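You operate a simulated robot arm through the tools that you are given. There is no shell and no other tool.

Carry out the task below with a simulated robot arm. There is one attempt and no reset: what you move stays moved.

Task
Set the relief valve to blow at about 5 bar, prove it, and bleed the line.
Fine: pump till it blows, read the gauge, turn the knob (a quarter turn a bar), pump again; end at 0 bar, bleed lever shut.

It is judged by the outcome, as a careful person would: the job done as asked, and still so three seconds after it is handed in. It fails if anything else is knocked over, pushed out of place, dropped, spilled or broken.

Robot
A 7-joint arm with a two-finger gripper, fixed in place. Base frame: the origin is on the floor under the middle of its stand, x ahead of it, y to its left, z up. Readings come in m, degrees, newtons and seconds.
With the tool pointing down near the work surface it reaches from about 0.26 to 0.7 m from the base axis. Its first joint turns from -66.0 to 66.0 degrees. Payload 2.45 kg.
Tool frame: the origin (TCP) lies between the finger pads and is the grasp point; the fingertips stand 0.026 m ahead of it; z points along the fingers, y is the line along which they close. The gripper opens to 0.096 m; its body begins 0.069 m behind the TCP.
Orientation is that of the tool frame in the base frame, as [roll, pitch, yaw] about the fixed x, y, z axes, in that order (R = Rz(yaw) Ry(pitch) Rx(roll)). With the fingers straight down and closing along the base's y, the tool's x points along the base's -x, its y along +y and its z along -z.

Tools
- The arm moves only by the tool step_arm. Its argument "series" is a list of rows, each a list of 3 entries, a list of its own where there are three numbers: the shift along the tool's x, y, z in m, then the turn, a rotation vector about the tool's x, y, z in degrees, then the finger opening in m, from 0 to 0.096. In form: [[[tx, ty, tz], [ax, ay, az], gripper], ...]. A call has 1 to 20 rows; each row shifts and turns the commanded pose from where the row before left it, along the tool's axes as they then stand. A row lasts 0.2 s, in which the tool goes at most 0.05 m and 8.6 degrees; a call with a longer step from one row to the next is refused whole, and so is a gripper value outside its range. A pose out of reach is approached as far as the arm can. The call stops where the force on the tool passes 60 N (or 10 N more than at its start, if that is more) or the arm is blocked; 0.2 s more then pass. The fingers move at their own pace (about 0.05 m/s each) and stop on an object; they squeeze with about 34 N. The grip force told is the motor's: it shows also when the fingers shut on nothing. Time passes only in rows, and 0.2 s behind the last, so rows that do not move let the fingers close. The reply holds the time, the measured pose of the TCP, the force on the tool along the base axes, the opening and the grip force, in the units named above and with some noise, with the torque about the TCP (base axes, N m) and any sound that the robot's microphone picked up, and new pictures: "views" is both (left out), scene, wrist or none.
- Cameras (640 x 400 px; columns grow to the right, rows downward): "scene" is fixed at [0.1583, -0.3821, 1.4447]; the picture's right is [0.84, -0.54, 0.00], its down [-0.20, -0.32, -0.93] and it looks along [0.50, 0.78, -0.38] (base axes); focal length 348 px, centre (320, 200). "wrist" rides on the gripper at [0.082, 0.003, -0.098] in the tool frame; the picture's right is [-0.04, 1.00, 0.00], its down [-0.73, -0.03, -0.68] and it looks along [-0.68, -0.03, 0.73] (tool axes); focal length 256 px, centre (320, 200). There is no depth. A picture from a camera that has moved, and an enlarged one, comes with that camera's place and axes in the base frame and with its lens.
- inspect(camera, box): a new picture of the part [left, top, right, bottom] of that camera's present view, enlarged. The clock stands still meanwhile.
- hand_in(): hands the job in; it is judged then, once.

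Places have to be worked out from the pictures, the camera data and where the tool is seen. Open the gripper and draw the arm clear of the work before you hand the job in, unless the task says otherwise.

The tools are called after "Emit:" as a command line: name --argument value ..., lists and objects as JSON in quotes. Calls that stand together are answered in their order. step_arm: Moves the arm, as the interface text tells. Its arguments: {"type":"object","properties":{"series":{"type":"array","items":{"type":"array"}},"views":{"type":"string","enum":["both","scene","wrist","none"]}},"required":["series"]} The other tools are called the same way: inspect (camera, box) takes an enlarged picture of a part of a camera's view; hand_in () hands the job in.

At the start:

```text
time: 0.0
eef_pos: [0.3226, 0.1869, 1.3438]
tcp_rot: [180.0, 0.1, -180.0]
wrist_force: [-1.6, 0.1, 0.0]
moment: [0.03, 0.01, -0.04]
opening: 0.0958
grasp_force: 0.0
```

scene: 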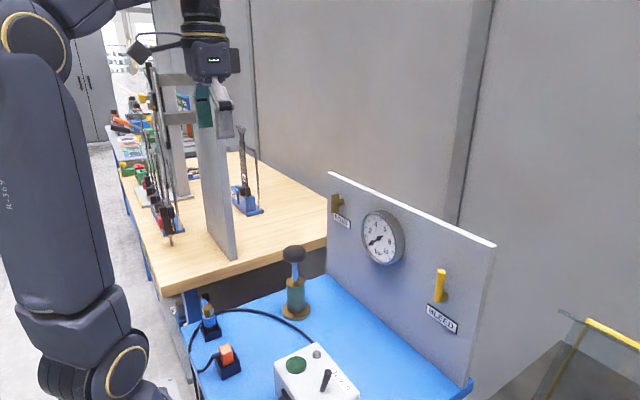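
wrist: 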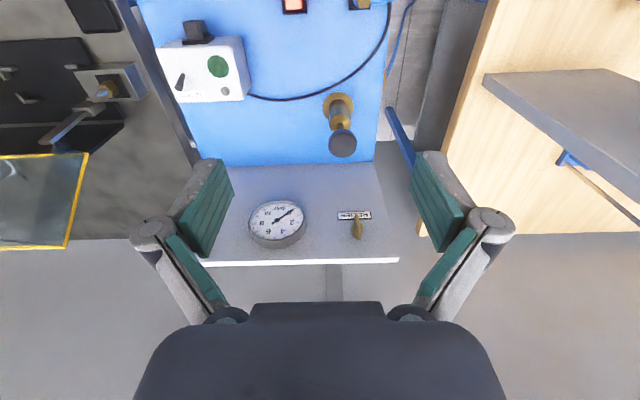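

I'll first look closely at the work panel, the gauge, the pump and the controls before moving anything.

Emit:
inspect --camera "scene" --box '[310, 160, 510, 340]'

Emit:
inspect --camera "scene" --box '[160, 230, 400, 400]'

Emit:
inspect --camera "wrist" --box '[140, 0, 420, 270]'

```text
2.22 times, centred on (410, 250) of scene
camera zoom: at [0.1583, -0.3821, 1.4447], right [0.84, -0.54, 0.0], down [-0.2, -0.32, -0.93], along [0.5, 0.78, -0.38], focal length 774 px, centre (120, 89)
```

zoom: 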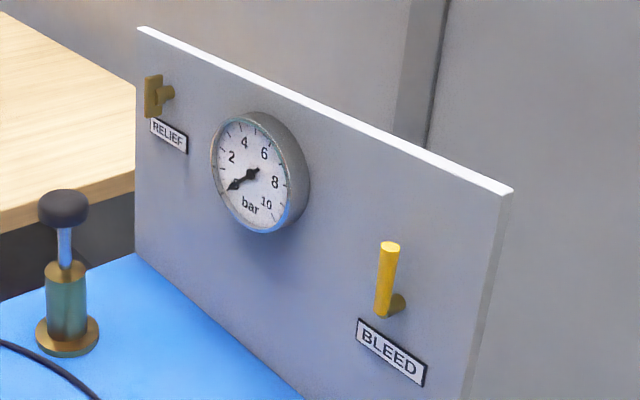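

```text
2.35 times, centred on (280, 315) of scene
camera zoom: at [0.1583, -0.3821, 1.4447], right [0.84, -0.54, 0.0], down [-0.2, -0.32, -0.93], along [0.5, 0.78, -0.38], focal length 820 px, centre (414, -71)
```

zoom: 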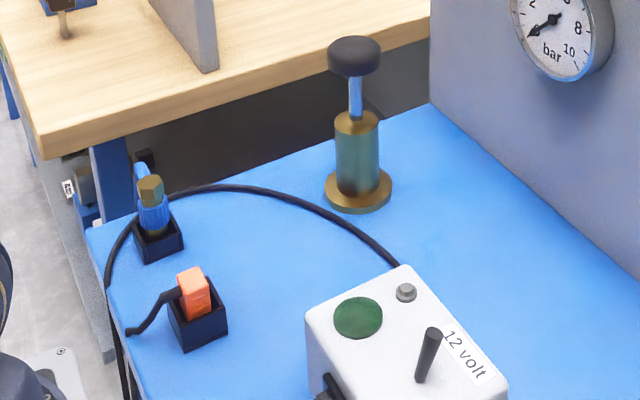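

```text
1.48 times, centred on (280, 135) of wrist
camera zoom: at [0.2415, 0.1898, 1.4427], right [0.04, 1.0, 0.0], down [0.73, -0.03, 0.68], along [0.68, -0.03, -0.73], focal length 379 px, centre (379, 296)
```

zoom: 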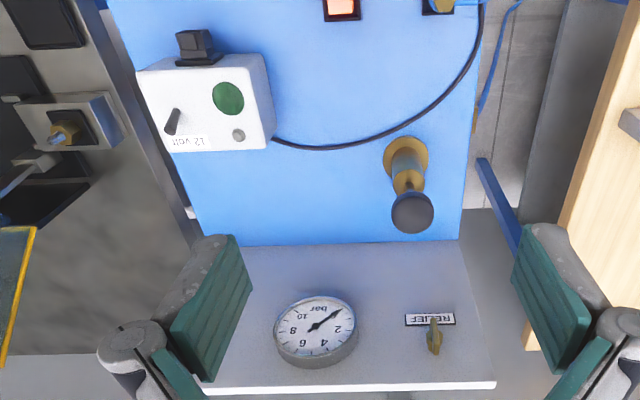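

The gauge sits at 0. Triangulating from both cameras gives these places:
- Pump knob: about (0.478, 0.220, 1.04).
- Gauge face: about (0.61, 0.09, 1.10).
- Relief knob: about (0.605, 0.244, 1.12).
- Bleed lever: about (0.605, -0.07, 1.05 to 1.11), standing upright.

I'll close the fingers and move to above the pump knob.

Emit:
step_arm --series '[[[-0.0259, 0.0055, 0.02], [0, 0, 0], 0.0], [[-0.0259, 0.0055, 0.02], [0, 0, 0], 0.0], [[-0.0259, 0.0055, 0.02], [0, 0, 0], 0.0], [[-0.0259, 0.0055, 0.02], [0, 0, 0], 0.0], [[-0.0259, 0.0055, 0.02], [0, 0, 0], 0.0], [[-0.0259, 0.0055, 0.02], [0, 0, 0], 0.0], [[0, 0, 0], [0, 0, 0], 0.0]]'

```text
time: 1.6
eef_pos: [0.4772, 0.2195, 1.2243]
tcp_rot: [-180.0, 0.0, 179.9]
wrist_force: [-0.9, -0.3, -0.2]
moment: [-0.01, -0.01, 0.0]
opening: 0.0
grasp_force: 28.5
camera wrist: at [0.397, 0.2221, 1.3226], right [0.04, 1.0, 0.0], down [0.73, -0.03, 0.68], along [0.68, -0.03, -0.73], focal length 256 px, centre (320, 200)
```

scene: 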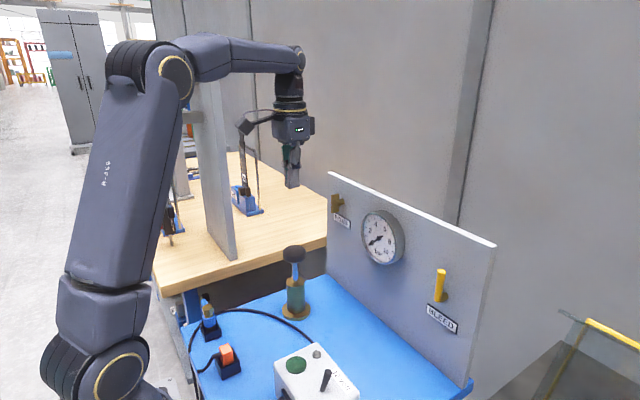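
wrist: 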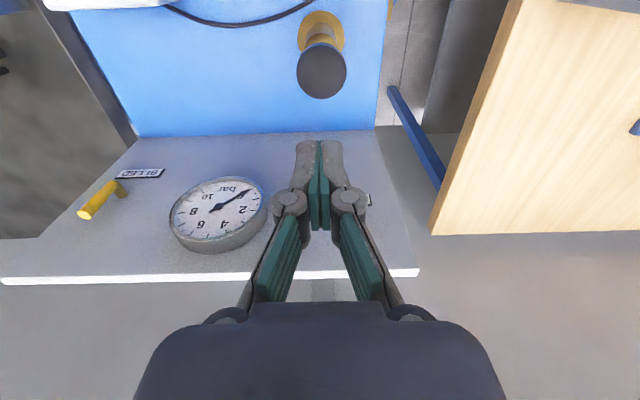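

The closed fingers hang right over the pump knob (the wrist view puts it at about 0.480, 0.219), with its top at roughly z = 1.05. I'll come down to just above it, then press gently to feel the contact.

Emit:
step_arm --series '[[[-0.002, 0, 0.04], [0, 0, 0], 0.0], [[0, 0, 0.04], [0, 0, 0], 0.0], [[0, 0, 0.03], [0, 0, 0], 0.0], [[0, 0, 0.01], [0, 0, 0], 0.0], [[0, 0, 0.0], [0, 0, 0], 0.0]]'

```text
time: 2.8
eef_pos: [0.4788, 0.2186, 1.1049]
tcp_rot: [180.0, 0.0, -180.0]
wrist_force: [-0.4, 0.6, 0.1]
moment: [0.01, 0.02, 0.0]
opening: 0.0001
grasp_force: 28.2
camera wrist: at [0.3976, 0.2228, 1.2029], right [0.04, 1.0, 0.0], down [0.73, -0.03, 0.68], along [0.68, -0.03, -0.73], focal length 256 px, centre (320, 200)
```

scene: 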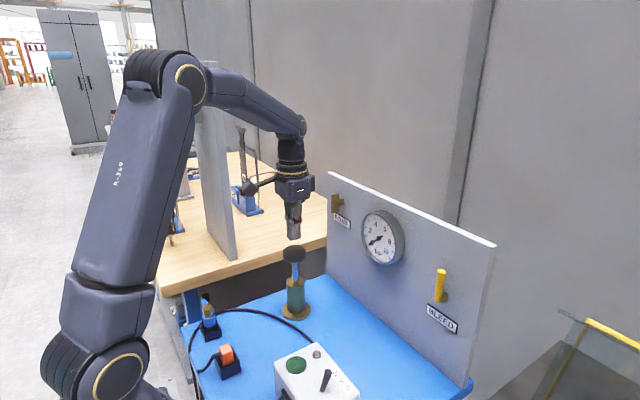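
wrist: 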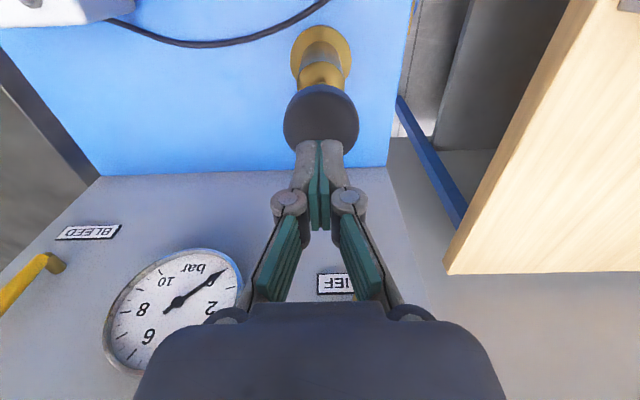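

The tips are about 3 cm above the knob and in line with it. I'll press down in small steps to learn the force and stroke.

Emit:
step_arm --series '[[[0, 0, 0.01], [0, 0, 0], 0.0], [[0, 0, 0.01], [0, 0, 0], 0.0], [[0, 0, 0.006], [0, 0, 0], 0.0], [[0, 0, 0.006], [0, 0, 0], 0.0], [[0, 0, 0.0], [0, 0, 0], 0.0]]' --views "both"

```text
time: 4.0
eef_pos: [0.4792, 0.2193, 1.0743]
tcp_rot: [180.0, -0.1, -179.9]
wrist_force: [-2.0, -0.6, 5.4]
moment: [-0.02, 0.04, 0.01]
opening: 0.0061
grasp_force: 28.0
camera wrist: at [0.3988, 0.2227, 1.1719], right [0.04, 1.0, 0.0], down [0.73, -0.03, 0.68], along [0.68, -0.03, -0.73], focal length 256 px, centre (320, 200)
```

scene: 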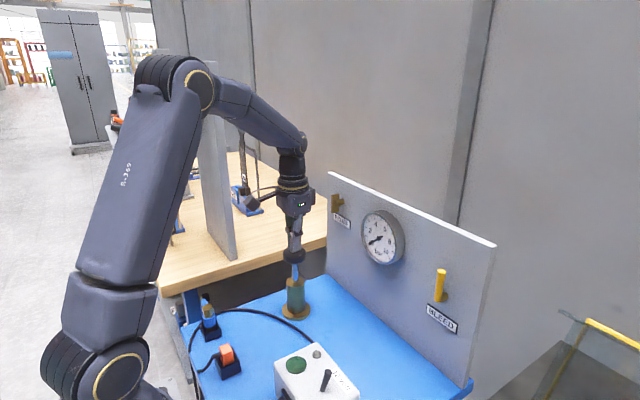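
wrist: 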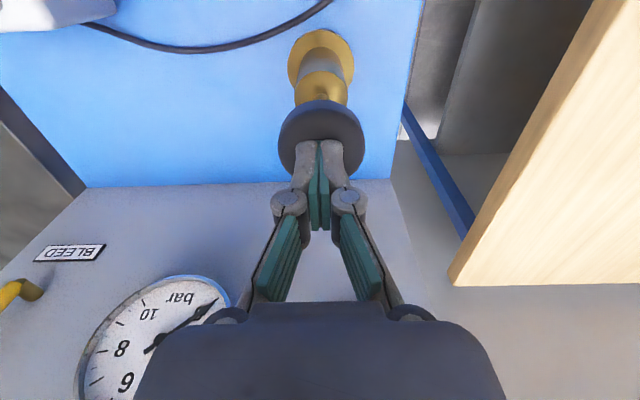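

There's contact at a tip height of about z = 1.05, with roughly 5 N. I'll push further to find the stroke and any resistance.

Emit:
step_arm --series '[[[0, 0, 0.008], [0, 0, 0], 0.0], [[0, 0, 0.008], [0, 0, 0], 0.0], [[0, 0, 0.0], [0, 0, 0], 0.0]]' --views "both"

```text
time: 4.8
eef_pos: [0.4805, 0.2196, 1.0569]
tcp_rot: [180.0, 0.1, 180.0]
wrist_force: [2.6, 2.7, 7.0]
moment: [0.05, -0.07, -0.02]
opening: 0.0057
grasp_force: 28.3
camera wrist: at [0.3986, 0.2226, 1.1556], right [0.04, 1.0, 0.0], down [0.73, -0.03, 0.68], along [0.68, -0.03, -0.73], focal length 256 px, centre (320, 200)
```

scene: 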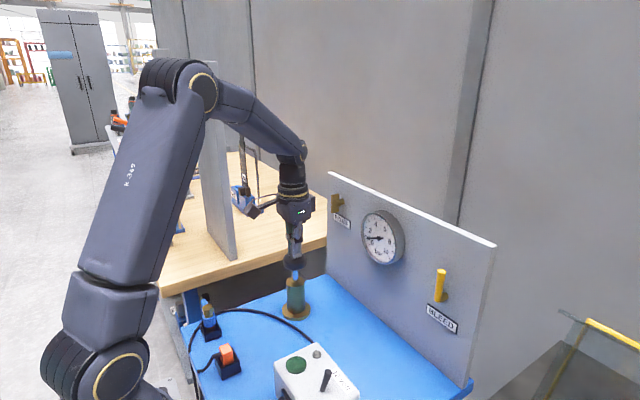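
wrist: 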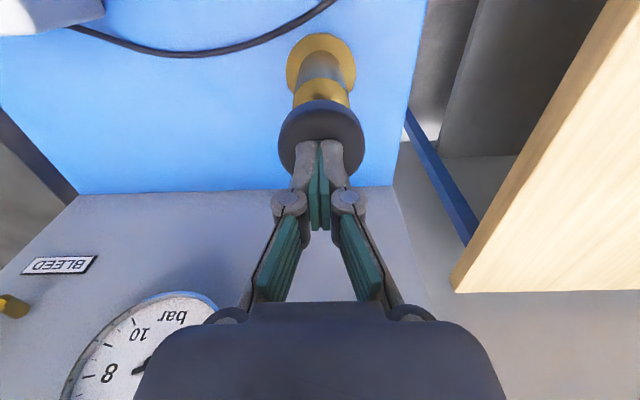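

The needle has started to rise at about 7 N. I'll push to the end of the stroke, then lift to see whether the plunger springs back.

Emit:
step_arm --series '[[[0, 0, 0.008], [0, 0, 0], 0.0], [[0, 0, 0.008], [0, 0, 0], 0.0], [[0, 0, 0.008], [0, 0, 0], 0.0], [[0, 0, 0.0], [0, 0, 0], 0.0]]' --views "scene"

Emit:
inspect --camera "scene" --box '[265, 180, 425, 330]'

```text
time: 5.8
eef_pos: [0.4808, 0.2191, 1.033]
tcp_rot: [180.0, 0.1, 179.9]
wrist_force: [2.8, 1.4, 8.1]
moment: [0.04, -0.09, 0.02]
opening: 0.0061
grasp_force: 28.4
```

scene: 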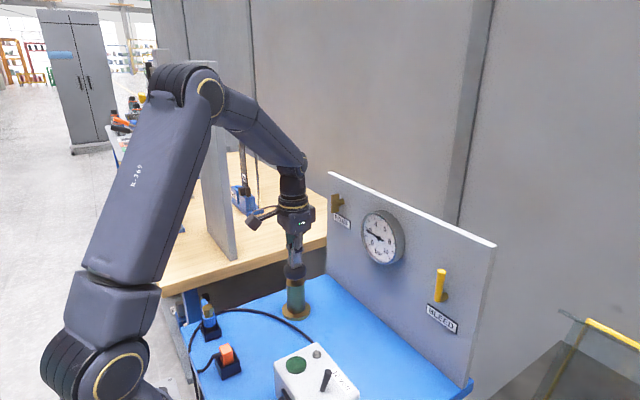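

```text
2.67 times, centred on (345, 255) of scene
camera zoom: at [0.1582, -0.3821, 1.4447], right [0.84, -0.54, 0.0], down [-0.2, -0.32, -0.93], along [0.5, 0.78, -0.38], focal length 929 px, centre (253, 53)
```

zoom: 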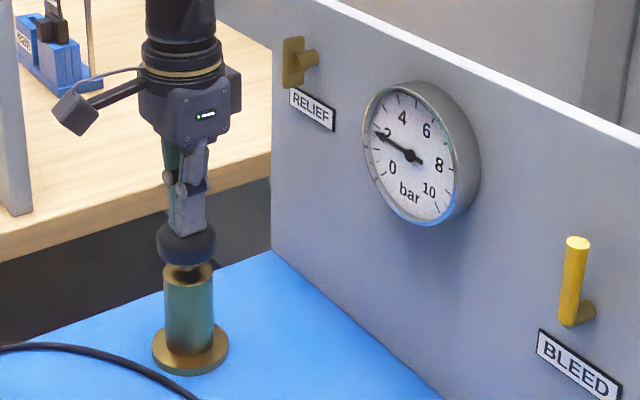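

The gauge shows about 2 bar after one stroke, and the plunger is almost down. I'll lift to see if it springs back and whether the pressure holds.

Emit:
step_arm --series '[[[0, 0, -0.01], [0, 0, 0], 0.0], [[0, 0, -0.015], [0, 0, 0], 0.0], [[0, 0, -0.018], [0, 0, 0], 0.0], [[0, 0, 0.0], [0, 0, 0], 0.0], [[0, 0, 0.0], [0, 0, 0], 0.0]]' --views "scene"

Emit:
inspect --camera "scene" --box '[265, 180, 425, 330]'

```text
time: 7.0
eef_pos: [0.4805, 0.22, 1.075]
tcp_rot: [179.9, 0.0, -180.0]
wrist_force: [-2.4, -1.9, 5.4]
moment: [-0.07, 0.08, -0.01]
opening: 0.0061
grasp_force: 28.5
```

scene: 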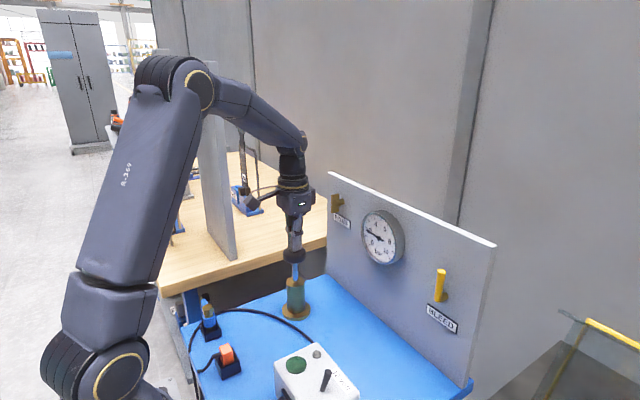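

```text
2.67 times, centred on (345, 255) of scene
camera zoom: at [0.1581, -0.3822, 1.4447], right [0.84, -0.54, 0.0], down [-0.2, -0.32, -0.93], along [0.5, 0.78, -0.38], focal length 929 px, centre (253, 53)
```

zoom: 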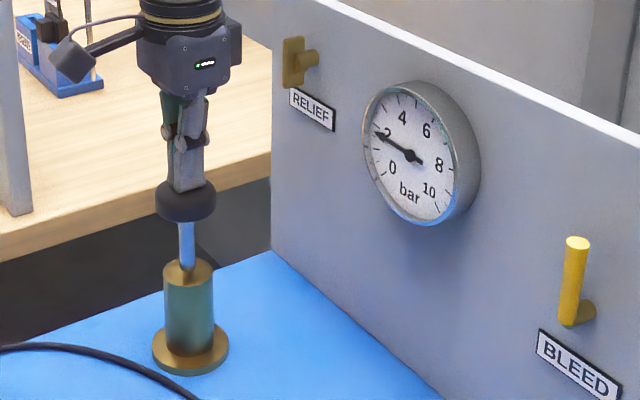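

The plunger springs back and the pressure holds near 2 bar, with no leak. I'll do the next stroke in two halves so I can read the gauge and listen for the valve.

Emit:
step_arm --series '[[[0, 0, 0.007], [0, 0, 0], 0.0], [[0, 0, 0.007], [0, 0, 0], 0.0], [[0, 0, 0.007], [0, 0, 0], 0.0], [[0, 0, 0.0], [0, 0, 0], 0.0]]' --views "none"

Emit:
inspect --camera "scene" --box '[340, 200, 420, 275]'

Emit:
step_arm --series '[[[0, 0, 0.007], [0, 0, 0], 0.0], [[0, 0, 0.007], [0, 0, 0], 0.0], [[0, 0, 0.007], [0, 0, 0], 0.0], [[0, 0, 0.0], [0, 0, 0], 0.0]]' --views "none"

Emit:
inspect --camera "scene" --box '[340, 200, 420, 275]'

```text
time: 8.0
eef_pos: [0.4814, 0.2195, 1.0542]
tcp_rot: [180.0, 0.1, 180.0]
wrist_force: [2.7, 3.9, 8.2]
moment: [0.11, -0.1, 0.0]
opening: 0.0059
grasp_force: 27.8
```

```text
5.33 times, centred on (380, 238) of scene
camera zoom: at [0.1582, -0.382, 1.4447], right [0.84, -0.54, 0.0], down [-0.2, -0.32, -0.93], along [0.5, 0.78, -0.38], focal length 1858 px, centre (0, 0)
```

zoom: 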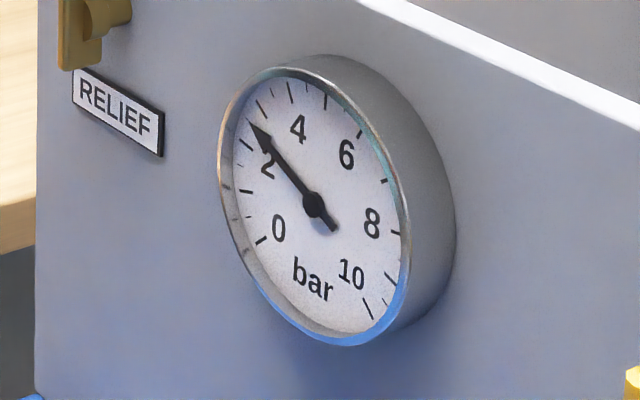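

```text
time: 9.0
eef_pos: [0.481, 0.2198, 1.0332]
tcp_rot: [-180.0, 0.0, 180.0]
wrist_force: [0.0, 5.7, 9.7]
moment: [0.11, -0.02, 0.0]
opening: 0.0057
grasp_force: 28.7
```

```text
5.33 times, centred on (380, 238) of scene
camera zoom: at [0.1581, -0.382, 1.4447], right [0.84, -0.54, 0.0], down [-0.2, -0.32, -0.93], along [0.5, 0.78, -0.38], focal length 1858 px, centre (0, 0)
```

zoom: 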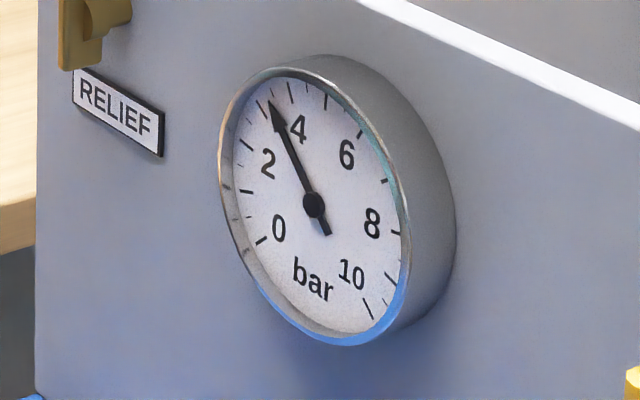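

Reading the ticks, the gauge went from about 2.5 to about 3.3 bar with no blow yet. I'll lift the plunger and make the next stroke in smaller increments.

Emit:
step_arm --series '[[[0, 0, -0.01], [0, 0, 0], 0.0], [[0, 0, -0.015], [0, 0, 0], 0.0], [[0, 0, -0.018], [0, 0, 0], 0.0], [[0, 0, 0.0], [0, 0, 0], 0.0], [[0, 0, 0.0], [0, 0, 0], 0.0]]' --views "none"

Emit:
step_arm --series '[[[0, 0, 0.006], [0, 0, 0], 0.0], [[0, 0, 0.006], [0, 0, 0], 0.0], [[0, 0, 0.0], [0, 0, 0], 0.0]]' --views "none"

Emit:
inspect --camera "scene" --box '[340, 200, 420, 275]'

Emit:
step_arm --series '[[[0, 0, 0.005], [0, 0, 0], 0.0], [[0, 0, 0.005], [0, 0, 0], 0.0], [[0, 0, 0.0], [0, 0, 0], 0.0]]' --views "none"

Emit:
inspect --camera "scene" --box '[340, 200, 420, 275]'

```text
time: 10.2
eef_pos: [0.4817, 0.2202, 1.0767]
tcp_rot: [180.0, 0.0, 180.0]
wrist_force: [-0.2, -0.1, -0.4]
moment: [0.01, 0.04, 0.0]
opening: 0.0
grasp_force: 28.7
```

```text
time: 11.0
eef_pos: [0.4825, 0.2184, 1.0644]
tcp_rot: [180.0, 0.1, 180.0]
wrist_force: [0.8, 0.4, 7.5]
moment: [0.01, 0.05, 0.02]
opening: 0.0058
grasp_force: 28.9
```

```text
5.33 times, centred on (380, 238) of scene
camera zoom: at [0.1581, -0.3821, 1.4447], right [0.84, -0.54, 0.0], down [-0.2, -0.32, -0.93], along [0.5, 0.78, -0.38], focal length 1858 px, centre (0, 0)
```

zoom: 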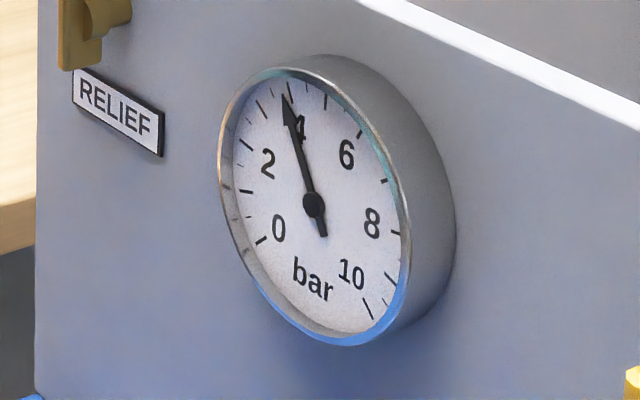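

```text
time: 11.8
eef_pos: [0.482, 0.2191, 1.0537]
tcp_rot: [180.0, 0.0, 179.9]
wrist_force: [1.1, -1.8, 8.8]
moment: [-0.1, -0.02, 0.02]
opening: 0.0062
grasp_force: 28.7
```

```text
5.33 times, centred on (380, 238) of scene
camera zoom: at [0.1582, -0.3822, 1.4447], right [0.84, -0.54, 0.0], down [-0.2, -0.32, -0.93], along [0.5, 0.78, -0.38], focal length 1858 px, centre (0, 0)
```

zoom: 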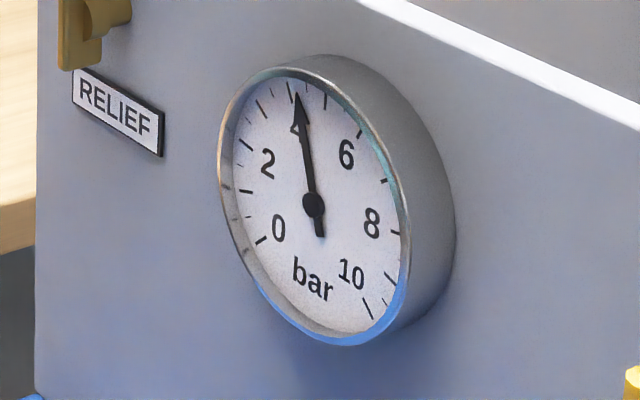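

The gauge reads about 3.8, then about 4.15 bar, still with no blow. I'll carry on in small increments.

Emit:
step_arm --series '[[[0, 0, 0.005], [0, 0, 0], 0.0], [[0, 0, 0.005], [0, 0, 0], 0.0], [[0, 0, 0.0], [0, 0, 0], 0.0]]' --views "none"

Emit:
inspect --camera "scene" --box '[340, 200, 420, 275]'

Emit:
step_arm --series '[[[0, 0, 0.005], [0, 0, 0], 0.0], [[0, 0, 0.005], [0, 0, 0], 0.0], [[0, 0, 0.0], [0, 0, 0], 0.0]]' --views "none"

Emit:
inspect --camera "scene" --box '[340, 200, 420, 275]'

```text
time: 12.6
eef_pos: [0.4816, 0.22, 1.0458]
tcp_rot: [180.0, 0.1, -180.0]
wrist_force: [3.3, -1.7, 8.6]
moment: [-0.01, -0.03, 0.0]
opening: 0.0062
grasp_force: 28.6
```

```text
5.33 times, centred on (380, 238) of scene
camera zoom: at [0.1582, -0.3822, 1.4447], right [0.84, -0.54, 0.0], down [-0.2, -0.32, -0.93], along [0.5, 0.78, -0.38], focal length 1858 px, centre (0, 0)
```

zoom: 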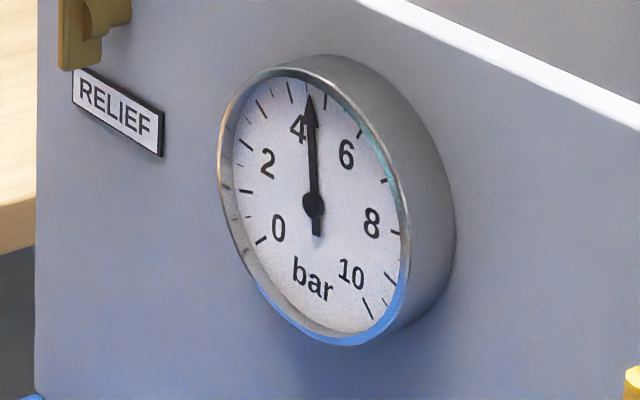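

```text
time: 13.4
eef_pos: [0.4809, 0.2191, 1.0355]
tcp_rot: [180.0, 0.1, 180.0]
wrist_force: [6.4, -1.6, 11.2]
moment: [-0.07, -0.13, 0.0]
opening: 0.006
grasp_force: 28.2
```

```text
5.33 times, centred on (380, 238) of scene
camera zoom: at [0.1583, -0.3822, 1.4447], right [0.84, -0.54, 0.0], down [-0.2, -0.32, -0.93], along [0.5, 0.78, -0.38], focal length 1858 px, centre (0, 0)
```

zoom: 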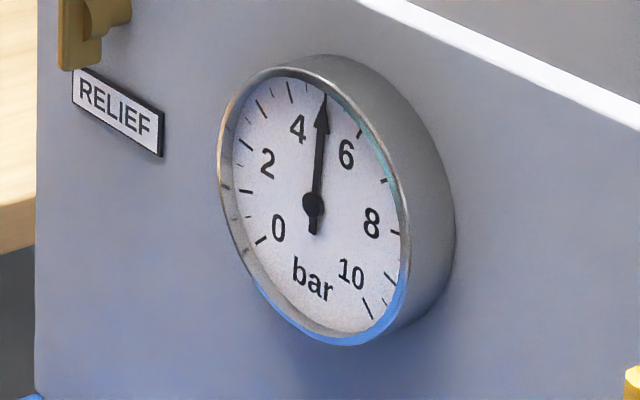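

The gauge is at about 4.95 bar and the valve is still silent, so it's set above 5. I'll lift and keep pumping in increments until it blows.

Emit:
step_arm --series '[[[0, 0, -0.01], [0, 0, 0], 0.0], [[0, 0, -0.015], [0, 0, 0], 0.0], [[0.001, 0, -0.017], [0, 0, 0], 0.0], [[0, 0, 0.0], [0, 0, 0], 0.0], [[0, 0, 0.0], [0, 0, 0], 0.0]]' --views "none"

Emit:
step_arm --series '[[[0, 0, 0.006], [0, 0, 0], 0.0], [[0, 0, 0.006], [0, 0, 0], 0.0], [[0, 0, 0.0], [0, 0, 0], 0.0]]' --views "none"

Emit:
inspect --camera "scene" --box '[340, 200, 420, 275]'

Emit:
step_arm --series '[[[0, 0, 0.005], [0, 0, 0], 0.0], [[0, 0, 0.005], [0, 0, 0], 0.0], [[0, 0, 0.0], [0, 0, 0], 0.0]]' --views "none"

Emit:
inspect --camera "scene" --box '[340, 200, 420, 275]'

```text
time: 14.6
eef_pos: [0.4802, 0.2192, 1.0761]
tcp_rot: [-179.9, 0.1, -180.0]
wrist_force: [-1.7, 1.7, 2.9]
moment: [0.03, 0.09, -0.02]
opening: 0.0058
grasp_force: 28.1
```

```text
time: 15.4
eef_pos: [0.48, 0.2203, 1.0625]
tcp_rot: [180.0, 0.2, 180.0]
wrist_force: [2.9, -1.4, 8.6]
moment: [0.01, -0.06, -0.03]
opening: 0.0063
grasp_force: 28.6
```

```text
5.33 times, centred on (380, 238) of scene
camera zoom: at [0.1582, -0.3822, 1.4447], right [0.84, -0.54, 0.0], down [-0.2, -0.32, -0.93], along [0.5, 0.78, -0.38], focal length 1858 px, centre (0, 0)
```

zoom: 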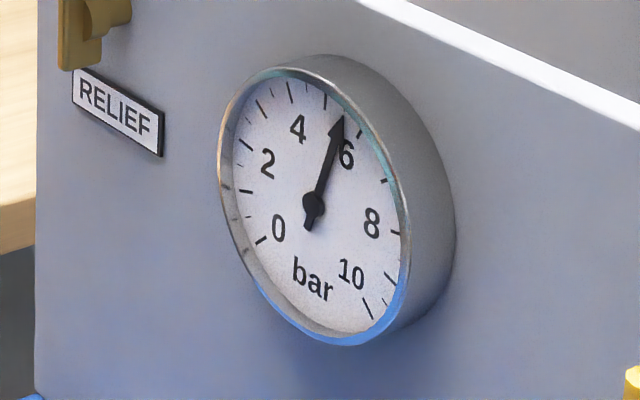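

```text
time: 16.2
eef_pos: [0.4799, 0.2195, 1.0545]
tcp_rot: [179.9, 0.1, 179.9]
wrist_force: [6.7, -2.4, 9.6]
moment: [-0.05, -0.1, 0.0]
opening: 0.006
grasp_force: 29.1
```

```text
5.33 times, centred on (380, 238) of scene
camera zoom: at [0.1583, -0.3822, 1.4447], right [0.84, -0.54, 0.0], down [-0.2, -0.32, -0.93], along [0.5, 0.78, -0.38], focal length 1858 px, centre (0, 0)
```

zoom: 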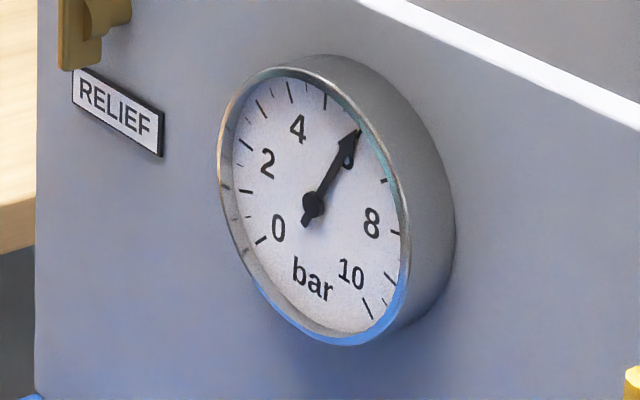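

The gauge is up to about 5.5, then about 6.0 bar, still without a blow. I'll go on in small steps.

Emit:
step_arm --series '[[[0, 0, 0.004], [0, 0, 0], 0.0], [[0, 0, 0.004], [0, 0, 0], 0.0], [[0, 0, 0.0], [0, 0, 0], 0.0]]' --views "none"

Emit:
inspect --camera "scene" --box '[340, 200, 420, 275]'

Emit:
step_arm --series '[[[0, 0, 0.004], [0, 0, 0], 0.0], [[0, 0, 0.004], [0, 0, 0], 0.0], [[0, 0, 0.0], [0, 0, 0], 0.0]]' --views "none"

Emit:
inspect --camera "scene" --box '[340, 200, 420, 275]'

```text
time: 17.0
eef_pos: [0.481, 0.22, 1.0469]
tcp_rot: [-179.9, 0.1, 180.0]
wrist_force: [5.6, 0.4, 10.2]
moment: [0.06, -0.14, 0.04]
opening: 0.0057
grasp_force: 28.4
```

```text
5.33 times, centred on (380, 238) of scene
camera zoom: at [0.1582, -0.3821, 1.4447], right [0.84, -0.54, 0.0], down [-0.2, -0.32, -0.93], along [0.5, 0.78, -0.38], focal length 1858 px, centre (0, 0)
```

zoom: 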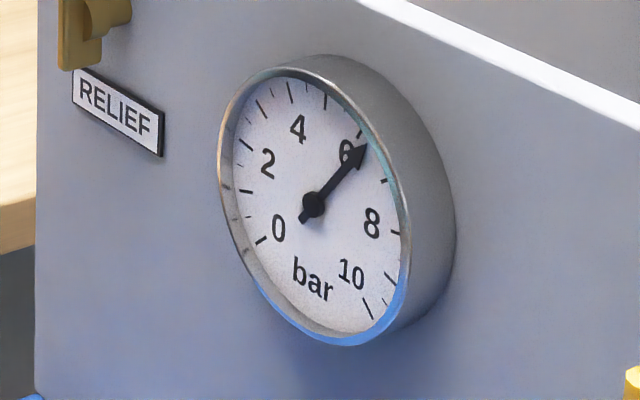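

```text
time: 17.8
eef_pos: [0.48, 0.2203, 1.0374]
tcp_rot: [180.0, 0.1, -179.9]
wrist_force: [5.6, 5.3, 11.5]
moment: [0.14, -0.14, 0.0]
opening: 0.006
grasp_force: 29.0
```

```text
5.33 times, centred on (380, 238) of scene
camera zoom: at [0.1582, -0.382, 1.4447], right [0.84, -0.54, 0.0], down [-0.2, -0.32, -0.93], along [0.5, 0.78, -0.38], focal length 1858 px, centre (0, 0)
```

zoom: 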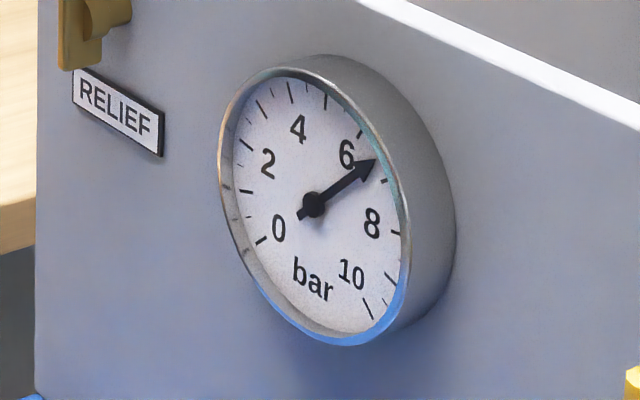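

The gauge reads about 6.3, then about 6.65 bar, with no blow yet. I'll lift and pump again.

Emit:
step_arm --series '[[[0, 0, -0.01], [0, 0, 0], 0.0], [[0, 0, -0.015], [0, 0, 0], 0.0], [[0.0, 0, -0.014], [0, 0, 0], 0.0], [[0, 0, 0.0], [0, 0, 0], 0.0], [[0, 0, 0.0], [0, 0, 0], 0.0]]' --views "none"

Emit:
step_arm --series '[[[0, 0, 0.005], [0, 0, 0], 0.0], [[0, 0, 0.005], [0, 0, 0], 0.0], [[0, 0, 0.0], [0, 0, 0], 0.0]]' --views "none"

Emit:
inspect --camera "scene" --box '[340, 200, 420, 275]'

Emit:
step_arm --series '[[[0, 0, 0.004], [0, 0, 0], 0.0], [[0, 0, 0.004], [0, 0, 0], 0.0], [[0, 0, 0.0], [0, 0, 0], 0.0]]' --views "none"

Emit:
inspect --camera "scene" --box '[340, 200, 420, 275]'

```text
time: 19.0
eef_pos: [0.4795, 0.2206, 1.0776]
tcp_rot: [179.9, 0.0, -180.0]
wrist_force: [-0.2, 0.3, -0.4]
moment: [-0.01, 0.0, 0.0]
opening: 0.0
grasp_force: 28.4
```

```text
time: 19.8
eef_pos: [0.4787, 0.2193, 1.0664]
tcp_rot: [179.9, 0.2, 180.0]
wrist_force: [0.9, 3.3, 9.6]
moment: [0.07, -0.03, -0.02]
opening: 0.0063
grasp_force: 28.7
```

```text
5.33 times, centred on (380, 238) of scene
camera zoom: at [0.1581, -0.3821, 1.4447], right [0.84, -0.54, 0.0], down [-0.2, -0.32, -0.93], along [0.5, 0.78, -0.38], focal length 1858 px, centre (0, 0)
```

zoom: 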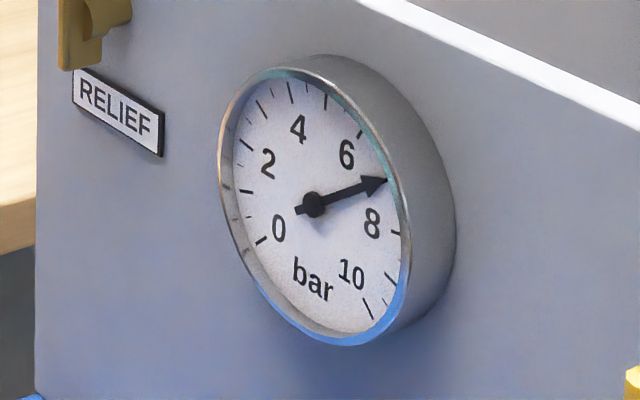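

```text
time: 20.6
eef_pos: [0.4798, 0.2201, 1.0579]
tcp_rot: [180.0, 0.0, -180.0]
wrist_force: [2.2, 6.8, 9.2]
moment: [0.11, -0.03, -0.03]
opening: 0.006
grasp_force: 28.3
```

```text
5.33 times, centred on (380, 238) of scene
camera zoom: at [0.1582, -0.382, 1.4448], right [0.84, -0.54, 0.0], down [-0.2, -0.32, -0.93], along [0.5, 0.78, -0.38], focal length 1858 px, centre (0, 0)
```

zoom: 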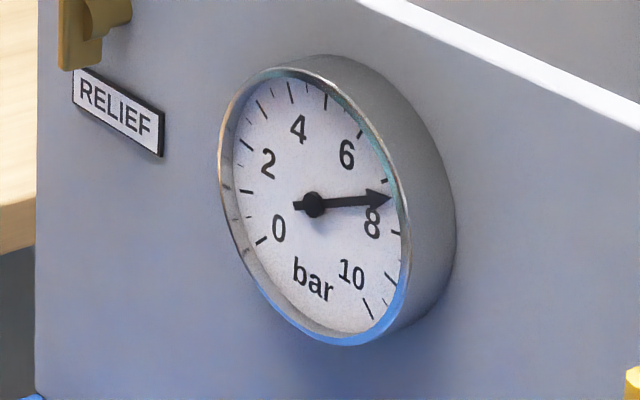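

The gauge is at about 7.0, then about 7.35 bar, and still quiet. I'll keep stepping.

Emit:
step_arm --series '[[[0, 0, 0.004], [0, 0, 0], 0.0], [[0, 0, 0.004], [0, 0, 0], 0.0], [[0, 0, 0.0], [0, 0, 0], 0.0]]' --views "none"

Emit:
inspect --camera "scene" --box '[340, 200, 420, 275]'

Emit:
step_arm --series '[[[0, 0, 0.003], [0, 0, 0], 0.0], [[0, 0, 0.003], [0, 0, 0], 0.0], [[0, 0, 0.0], [0, 0, 0], 0.0]]' --views "none"

Emit:
inspect --camera "scene" --box '[340, 200, 420, 275]'

```text
time: 21.4
eef_pos: [0.4794, 0.2199, 1.0502]
tcp_rot: [-179.9, 0.0, 180.0]
wrist_force: [1.1, 6.6, 10.7]
moment: [0.19, -0.03, 0.02]
opening: 0.0059
grasp_force: 28.8
```

```text
5.33 times, centred on (380, 238) of scene
camera zoom: at [0.1581, -0.3819, 1.4448], right [0.84, -0.54, 0.0], down [-0.2, -0.32, -0.93], along [0.5, 0.78, -0.38], focal length 1858 px, centre (0, 0)
```

zoom: 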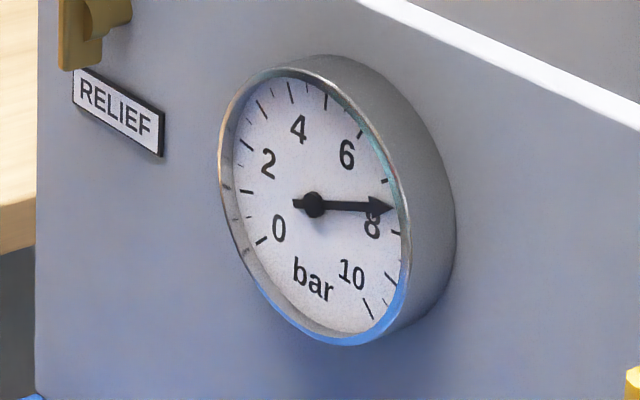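

```text
time: 22.2
eef_pos: [0.4797, 0.2196, 1.0453]
tcp_rot: [-179.9, 0.0, 179.9]
wrist_force: [0.5, 6.7, 10.8]
moment: [0.13, -0.06, -0.02]
opening: 0.0064
grasp_force: 28.8
```

```text
5.33 times, centred on (380, 238) of scene
camera zoom: at [0.1581, -0.382, 1.4448], right [0.84, -0.54, 0.0], down [-0.2, -0.32, -0.93], along [0.5, 0.78, -0.38], focal length 1858 px, centre (0, 0)
```

zoom: 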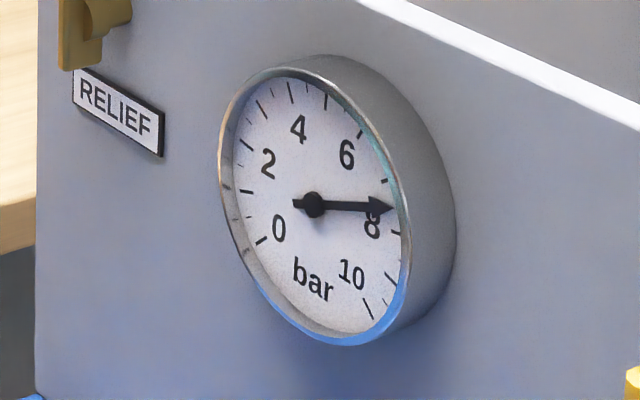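

The needle stayed at about 7.5 bar between the last two increments, so the valve may be venting. I'll press the rest of the stroke to confirm.

Emit:
step_arm --series '[[[0, 0, 0.004], [0, 0, 0], 0.0], [[0, 0, 0.004], [0, 0, 0], 0.0], [[0, 0, 0.002], [0, 0, 0], 0.0]]' --views "none"

Emit:
inspect --camera "scene" --box '[340, 200, 420, 275]'

Emit:
inspect --camera "scene" --box '[265, 180, 425, 330]'

```text
time: 23.0
eef_pos: [0.4783, 0.2193, 1.0355]
tcp_rot: [180.0, -0.1, 180.0]
wrist_force: [-4.3, 3.2, 15.9]
moment: [0.07, 0.05, -0.02]
opening: 0.006
grasp_force: 28.5
```

```text
5.33 times, centred on (380, 238) of scene
camera zoom: at [0.1579, -0.3821, 1.4448], right [0.84, -0.54, 0.0], down [-0.2, -0.32, -0.93], along [0.5, 0.78, -0.38], focal length 1858 px, centre (0, 0)
```

zoom: 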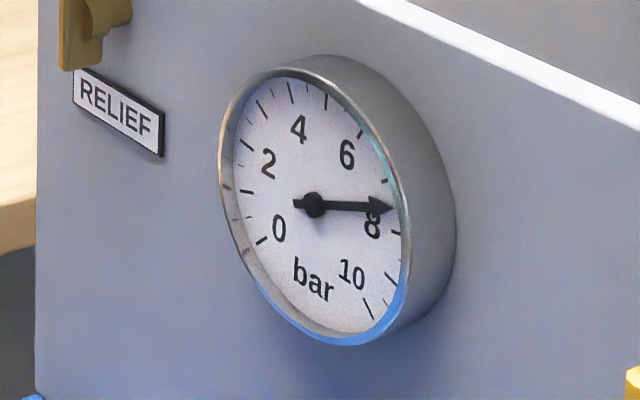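

```text
2.67 times, centred on (345, 255) of scene
camera zoom: at [0.1579, -0.3821, 1.4448], right [0.84, -0.54, 0.0], down [-0.2, -0.32, -0.93], along [0.5, 0.78, -0.38], focal length 929 px, centre (253, 53)
```

zoom: 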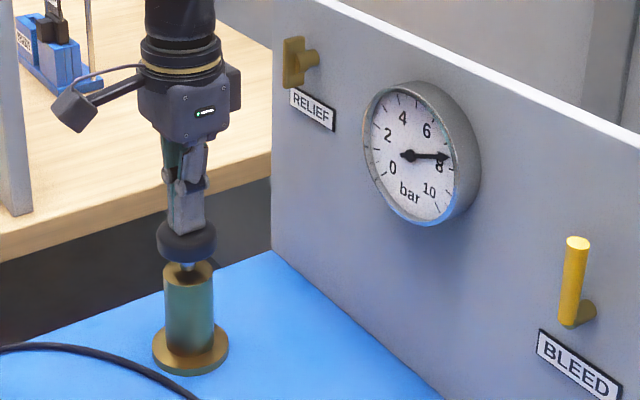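

The needle is stuck at about 7.5 bar even though the plunger moved another 10 mm. I'll make one more full stroke to be sure that is the relief venting.

Emit:
step_arm --series '[[[0, 0, -0.01], [0, 0, 0], 0.0], [[0, 0, -0.015], [0, 0, 0], 0.0], [[0.0, 0, -0.014], [0, 0, 0], 0.0], [[0, 0, 0.0], [0, 0, 0], 0.0], [[0, 0, 0.0], [0, 0, 0], 0.0], [[0, 0, 0.008], [0, 0, 0], 0.0], [[0, 0, 0.008], [0, 0, 0], 0.0], [[0, 0, 0.008], [0, 0, 0], 0.0], [[0, 0, 0.008], [0, 0, 0], 0.0], [[0, 0, 0.005], [0, 0, 0], 0.0]]' --views "none"

Emit:
inspect --camera "scene" --box '[340, 200, 420, 275]'

```text
time: 25.2
eef_pos: [0.4784, 0.2187, 1.0369]
tcp_rot: [180.0, 0.1, -179.9]
wrist_force: [-0.2, -6.0, 16.6]
moment: [-0.11, -0.01, 0.02]
opening: 0.0058
grasp_force: 28.3
```

```text
5.33 times, centred on (380, 238) of scene
camera zoom: at [0.158, -0.3824, 1.4447], right [0.84, -0.54, 0.0], down [-0.2, -0.32, -0.93], along [0.5, 0.78, -0.37], focal length 1858 px, centre (0, 0)
```

zoom: 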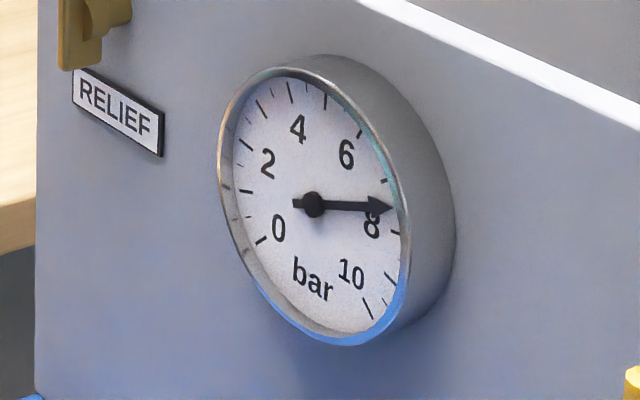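

Confirmed: the valve blows at about 7.5 bar, because a full extra stroke left the needle there. It has to come down about 2.5 bar, or 2.5 quarter turns. I'll lift clear of the pump and back off, then look at the relief knob.

Emit:
step_arm --series '[[[0, 0, -0.02], [0, 0, 0], 0.0], [[0, 0, -0.04], [0, 0, 0], 0.0], [[0, 0, -0.045], [0, 0, 0], 0.0], [[0.01, 0, -0.045], [0, 0, 0], 0.0], [[0.02, 0, -0.04], [0, 0, 0], 0.04], [[0.03, 0, -0.03], [0, 0, 0], 0.04], [[0.03, 0, -0.02], [0, 0, 0], 0.04], [[0, 0, 0.0], [0, 0, 0], 0.04]]'

Emit:
inspect --camera "wrist" --box '[160, 60, 480, 260]'

Emit:
inspect --camera "scene" --box '[310, 180, 360, 240]'

```text
time: 27.0
eef_pos: [0.3877, 0.2189, 1.2755]
tcp_rot: [180.0, 0.0, 180.0]
wrist_force: [-0.3, 0.2, -0.1]
moment: [0.04, 0.01, 0.01]
opening: 0.04
grasp_force: 0.0
camera wrist: at [0.3066, 0.2223, 1.3741], right [0.04, 1.0, 0.0], down [0.73, -0.03, 0.68], along [0.68, -0.03, -0.73], focal length 256 px, centre (320, 200)
```

scene: 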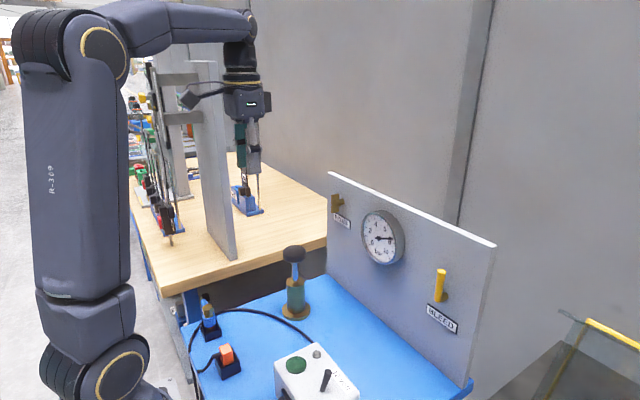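
wrist: 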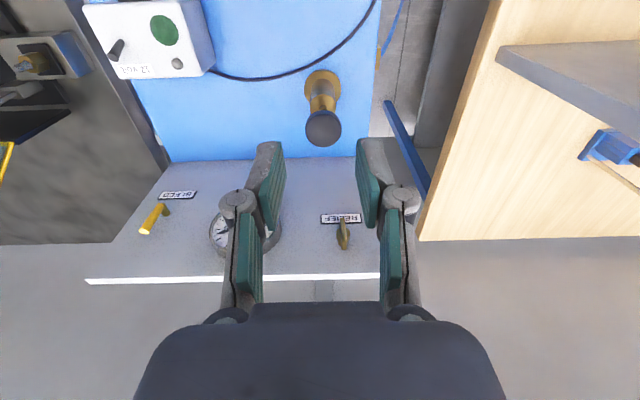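

```text
2.00 times, centred on (320, 160) of wrist
camera zoom: at [0.3066, 0.2223, 1.3741], right [0.04, 1.0, 0.0], down [0.73, -0.03, 0.68], along [0.68, -0.03, -0.73], focal length 512 px, centre (320, 280)
```

zoom: 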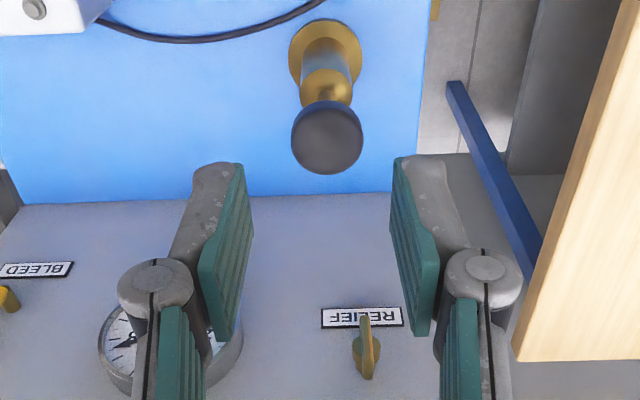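

```text
6.67 times, centred on (335, 210) of scene
camera zoom: at [0.1582, -0.3821, 1.4447], right [0.84, -0.54, 0.0], down [-0.2, -0.32, -0.93], along [0.5, 0.78, -0.38], focal length 2322 px, centre (220, 133)
```

zoom: 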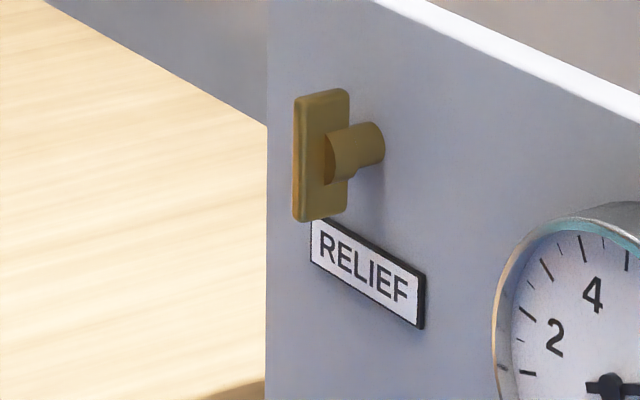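

The relief knob is a thin vertical tab (thin in y, about 4 cm tall) centred at about (0.606, 0.244, 1.122). I'll have to grip it with the tool pointing forward and turn it about the tool axis. The camera mustn't hang below, or it would hit the pump knob. I'll test the roll range first by turning the tool -90° about its axis here in free air.

Emit:
step_arm --series '[[[0, 0, 0], [0, 0, -8.5], 0.04], [[0, 0, 0], [0, 0, -8.5], 0.04], [[0, 0, 0], [0, 0, -8.5], 0.04], [[0, 0, 0], [0, 0, -8.5], 0.04], [[0, 0, 0], [0, 0, -8.5], 0.04], [[0, 0, 0], [0, 0, -8.5], 0.04], [[0, 0, 0], [0, 0, -8.5], 0.04], [[0, 0, 0], [0, 0, -8.5], 0.04], [[0, 0, 0], [0, 0, -8.5], 0.04], [[0, 0, 0], [0, 0, -8.5], 0.04], [[0, 0, 0], [0, 0, -5], 0.04], [[0, 0, 0], [0, 0, 0], 0.04]]'

```text
time: 29.6
eef_pos: [0.3888, 0.2187, 1.277]
tcp_rot: [-180.0, 0.0, -89.9]
wrist_force: [0.1, -0.2, 0.2]
moment: [0.03, -0.02, -0.04]
opening: 0.0403
grasp_force: 0.1
camera wrist: at [0.3863, 0.1376, 1.3759], right [-1.0, 0.04, 0.0], down [0.03, 0.73, 0.68], along [0.03, 0.68, -0.73], focal length 256 px, centre (320, 200)
```

scene: 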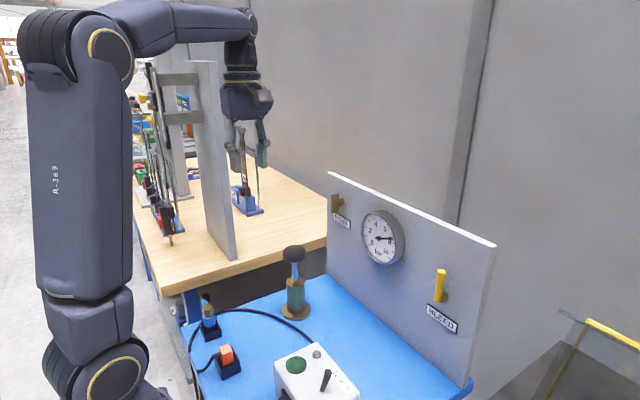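
wrist: 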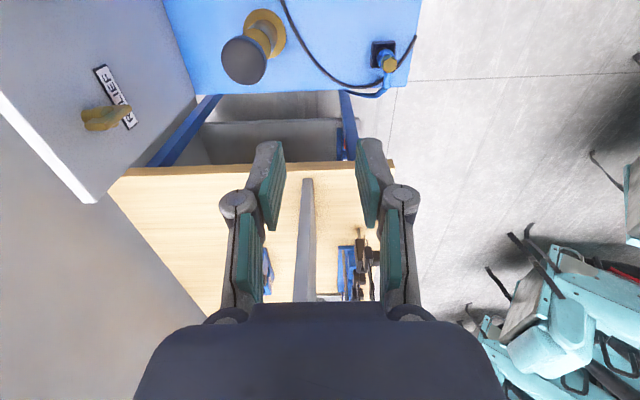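

A roll of -90° is reachable. I'll continue towards -180° (camera on the far side) to see where the joint limit is.

Emit:
step_arm --series '[[[0, 0, 0], [0, 0, -8.5], 0.04], [[0, 0, 0], [0, 0, -8.5], 0.04], [[0, 0, 0], [0, 0, -8.5], 0.04], [[0, 0, 0], [0, 0, -8.5], 0.04], [[0, 0, 0], [0, 0, -8.5], 0.04], [[0, 0, 0], [0, 0, -8.5], 0.04], [[0, 0, 0], [0, 0, -8.5], 0.04], [[0, 0, 0], [0, 0, -8.5], 0.04], [[0, 0, 0], [0, 0, -8.5], 0.04], [[0, 0, 0], [0, 0, -8.5], 0.04], [[0, 0, 0], [0, 0, -5], 0.04], [[0, 0, 0], [0, 0, 0], 0.04]]'

```text
time: 32.2
eef_pos: [0.3892, 0.2205, 1.2775]
tcp_rot: [-180.0, -0.1, 0.2]
wrist_force: [-0.5, -0.8, 0.5]
moment: [0.0, -0.03, 0.01]
opening: 0.0403
grasp_force: 0.0
camera wrist: at [0.4707, 0.2166, 1.3754], right [-0.04, -1.0, 0.0], down [-0.73, 0.03, 0.68], along [-0.68, 0.03, -0.73], focal length 256 px, centre (320, 200)
```

scene: 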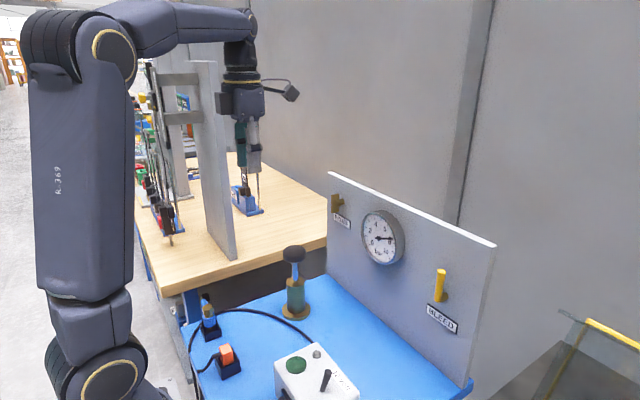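
wrist: 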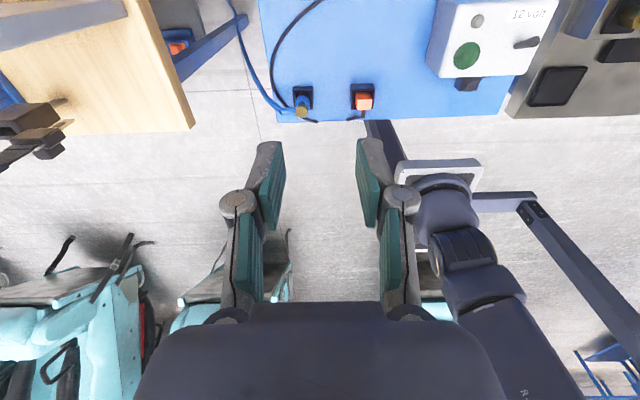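

-180° is also reachable. I'll pitch the tool forward, with the camera ending above it, while moving to a stand-off about (0.52, 0.244, 1.18).

Emit:
step_arm --series '[[[0.0119, -0.0021, 0.0089], [0, 8.2, 0], 0.04], [[0.0105, -0.0021, 0.0105], [0, 8.2, 0], 0.04], [[0.0089, -0.0021, 0.0119], [0, 8.2, 0], 0.04], [[0.0071, -0.0021, 0.013], [0, 8.2, 0], 0.04], [[0.0052, -0.0021, 0.0139], [0, 8.2, 0], 0.04], [[0.0032, -0.0021, 0.0145], [0, 8.2, 0], 0.04], [[0.0011, -0.0021, 0.0148], [0, 8.2, 0], 0.04], [[-0.0011, -0.0021, 0.0148], [0, 8.2, 0], 0.04], [[-0.0032, -0.0021, 0.0145], [0, 8.2, 0], 0.04], [[-0.0052, -0.0021, 0.0139], [0, 8.2, 0], 0.04], [[-0.0071, -0.0021, 0.013], [0, 8.0, 0], 0.04], [[0, 0, 0], [0, 0, 0], 0.04]]'

```text
time: 34.8
eef_pos: [0.5202, 0.2432, 1.1801]
tcp_rot: [-15.5, -89.9, -164.4]
wrist_force: [-0.3, -0.9, 0.2]
moment: [0.0, 0.0, 0.0]
opening: 0.04
grasp_force: 0.0
camera wrist: at [0.4219, 0.2387, 1.2618], right [0.0, -1.0, -0.04], down [-0.68, 0.03, -0.73], along [0.73, 0.03, -0.68], focal length 256 px, centre (320, 200)
```

scene: 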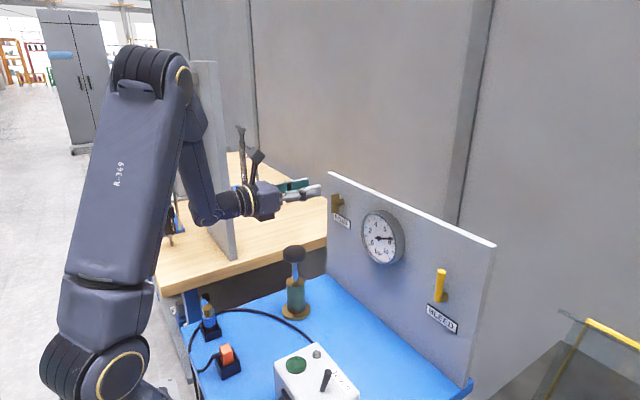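
wrist: 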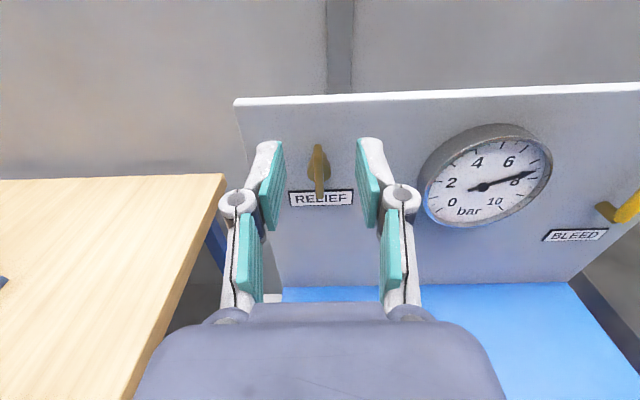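

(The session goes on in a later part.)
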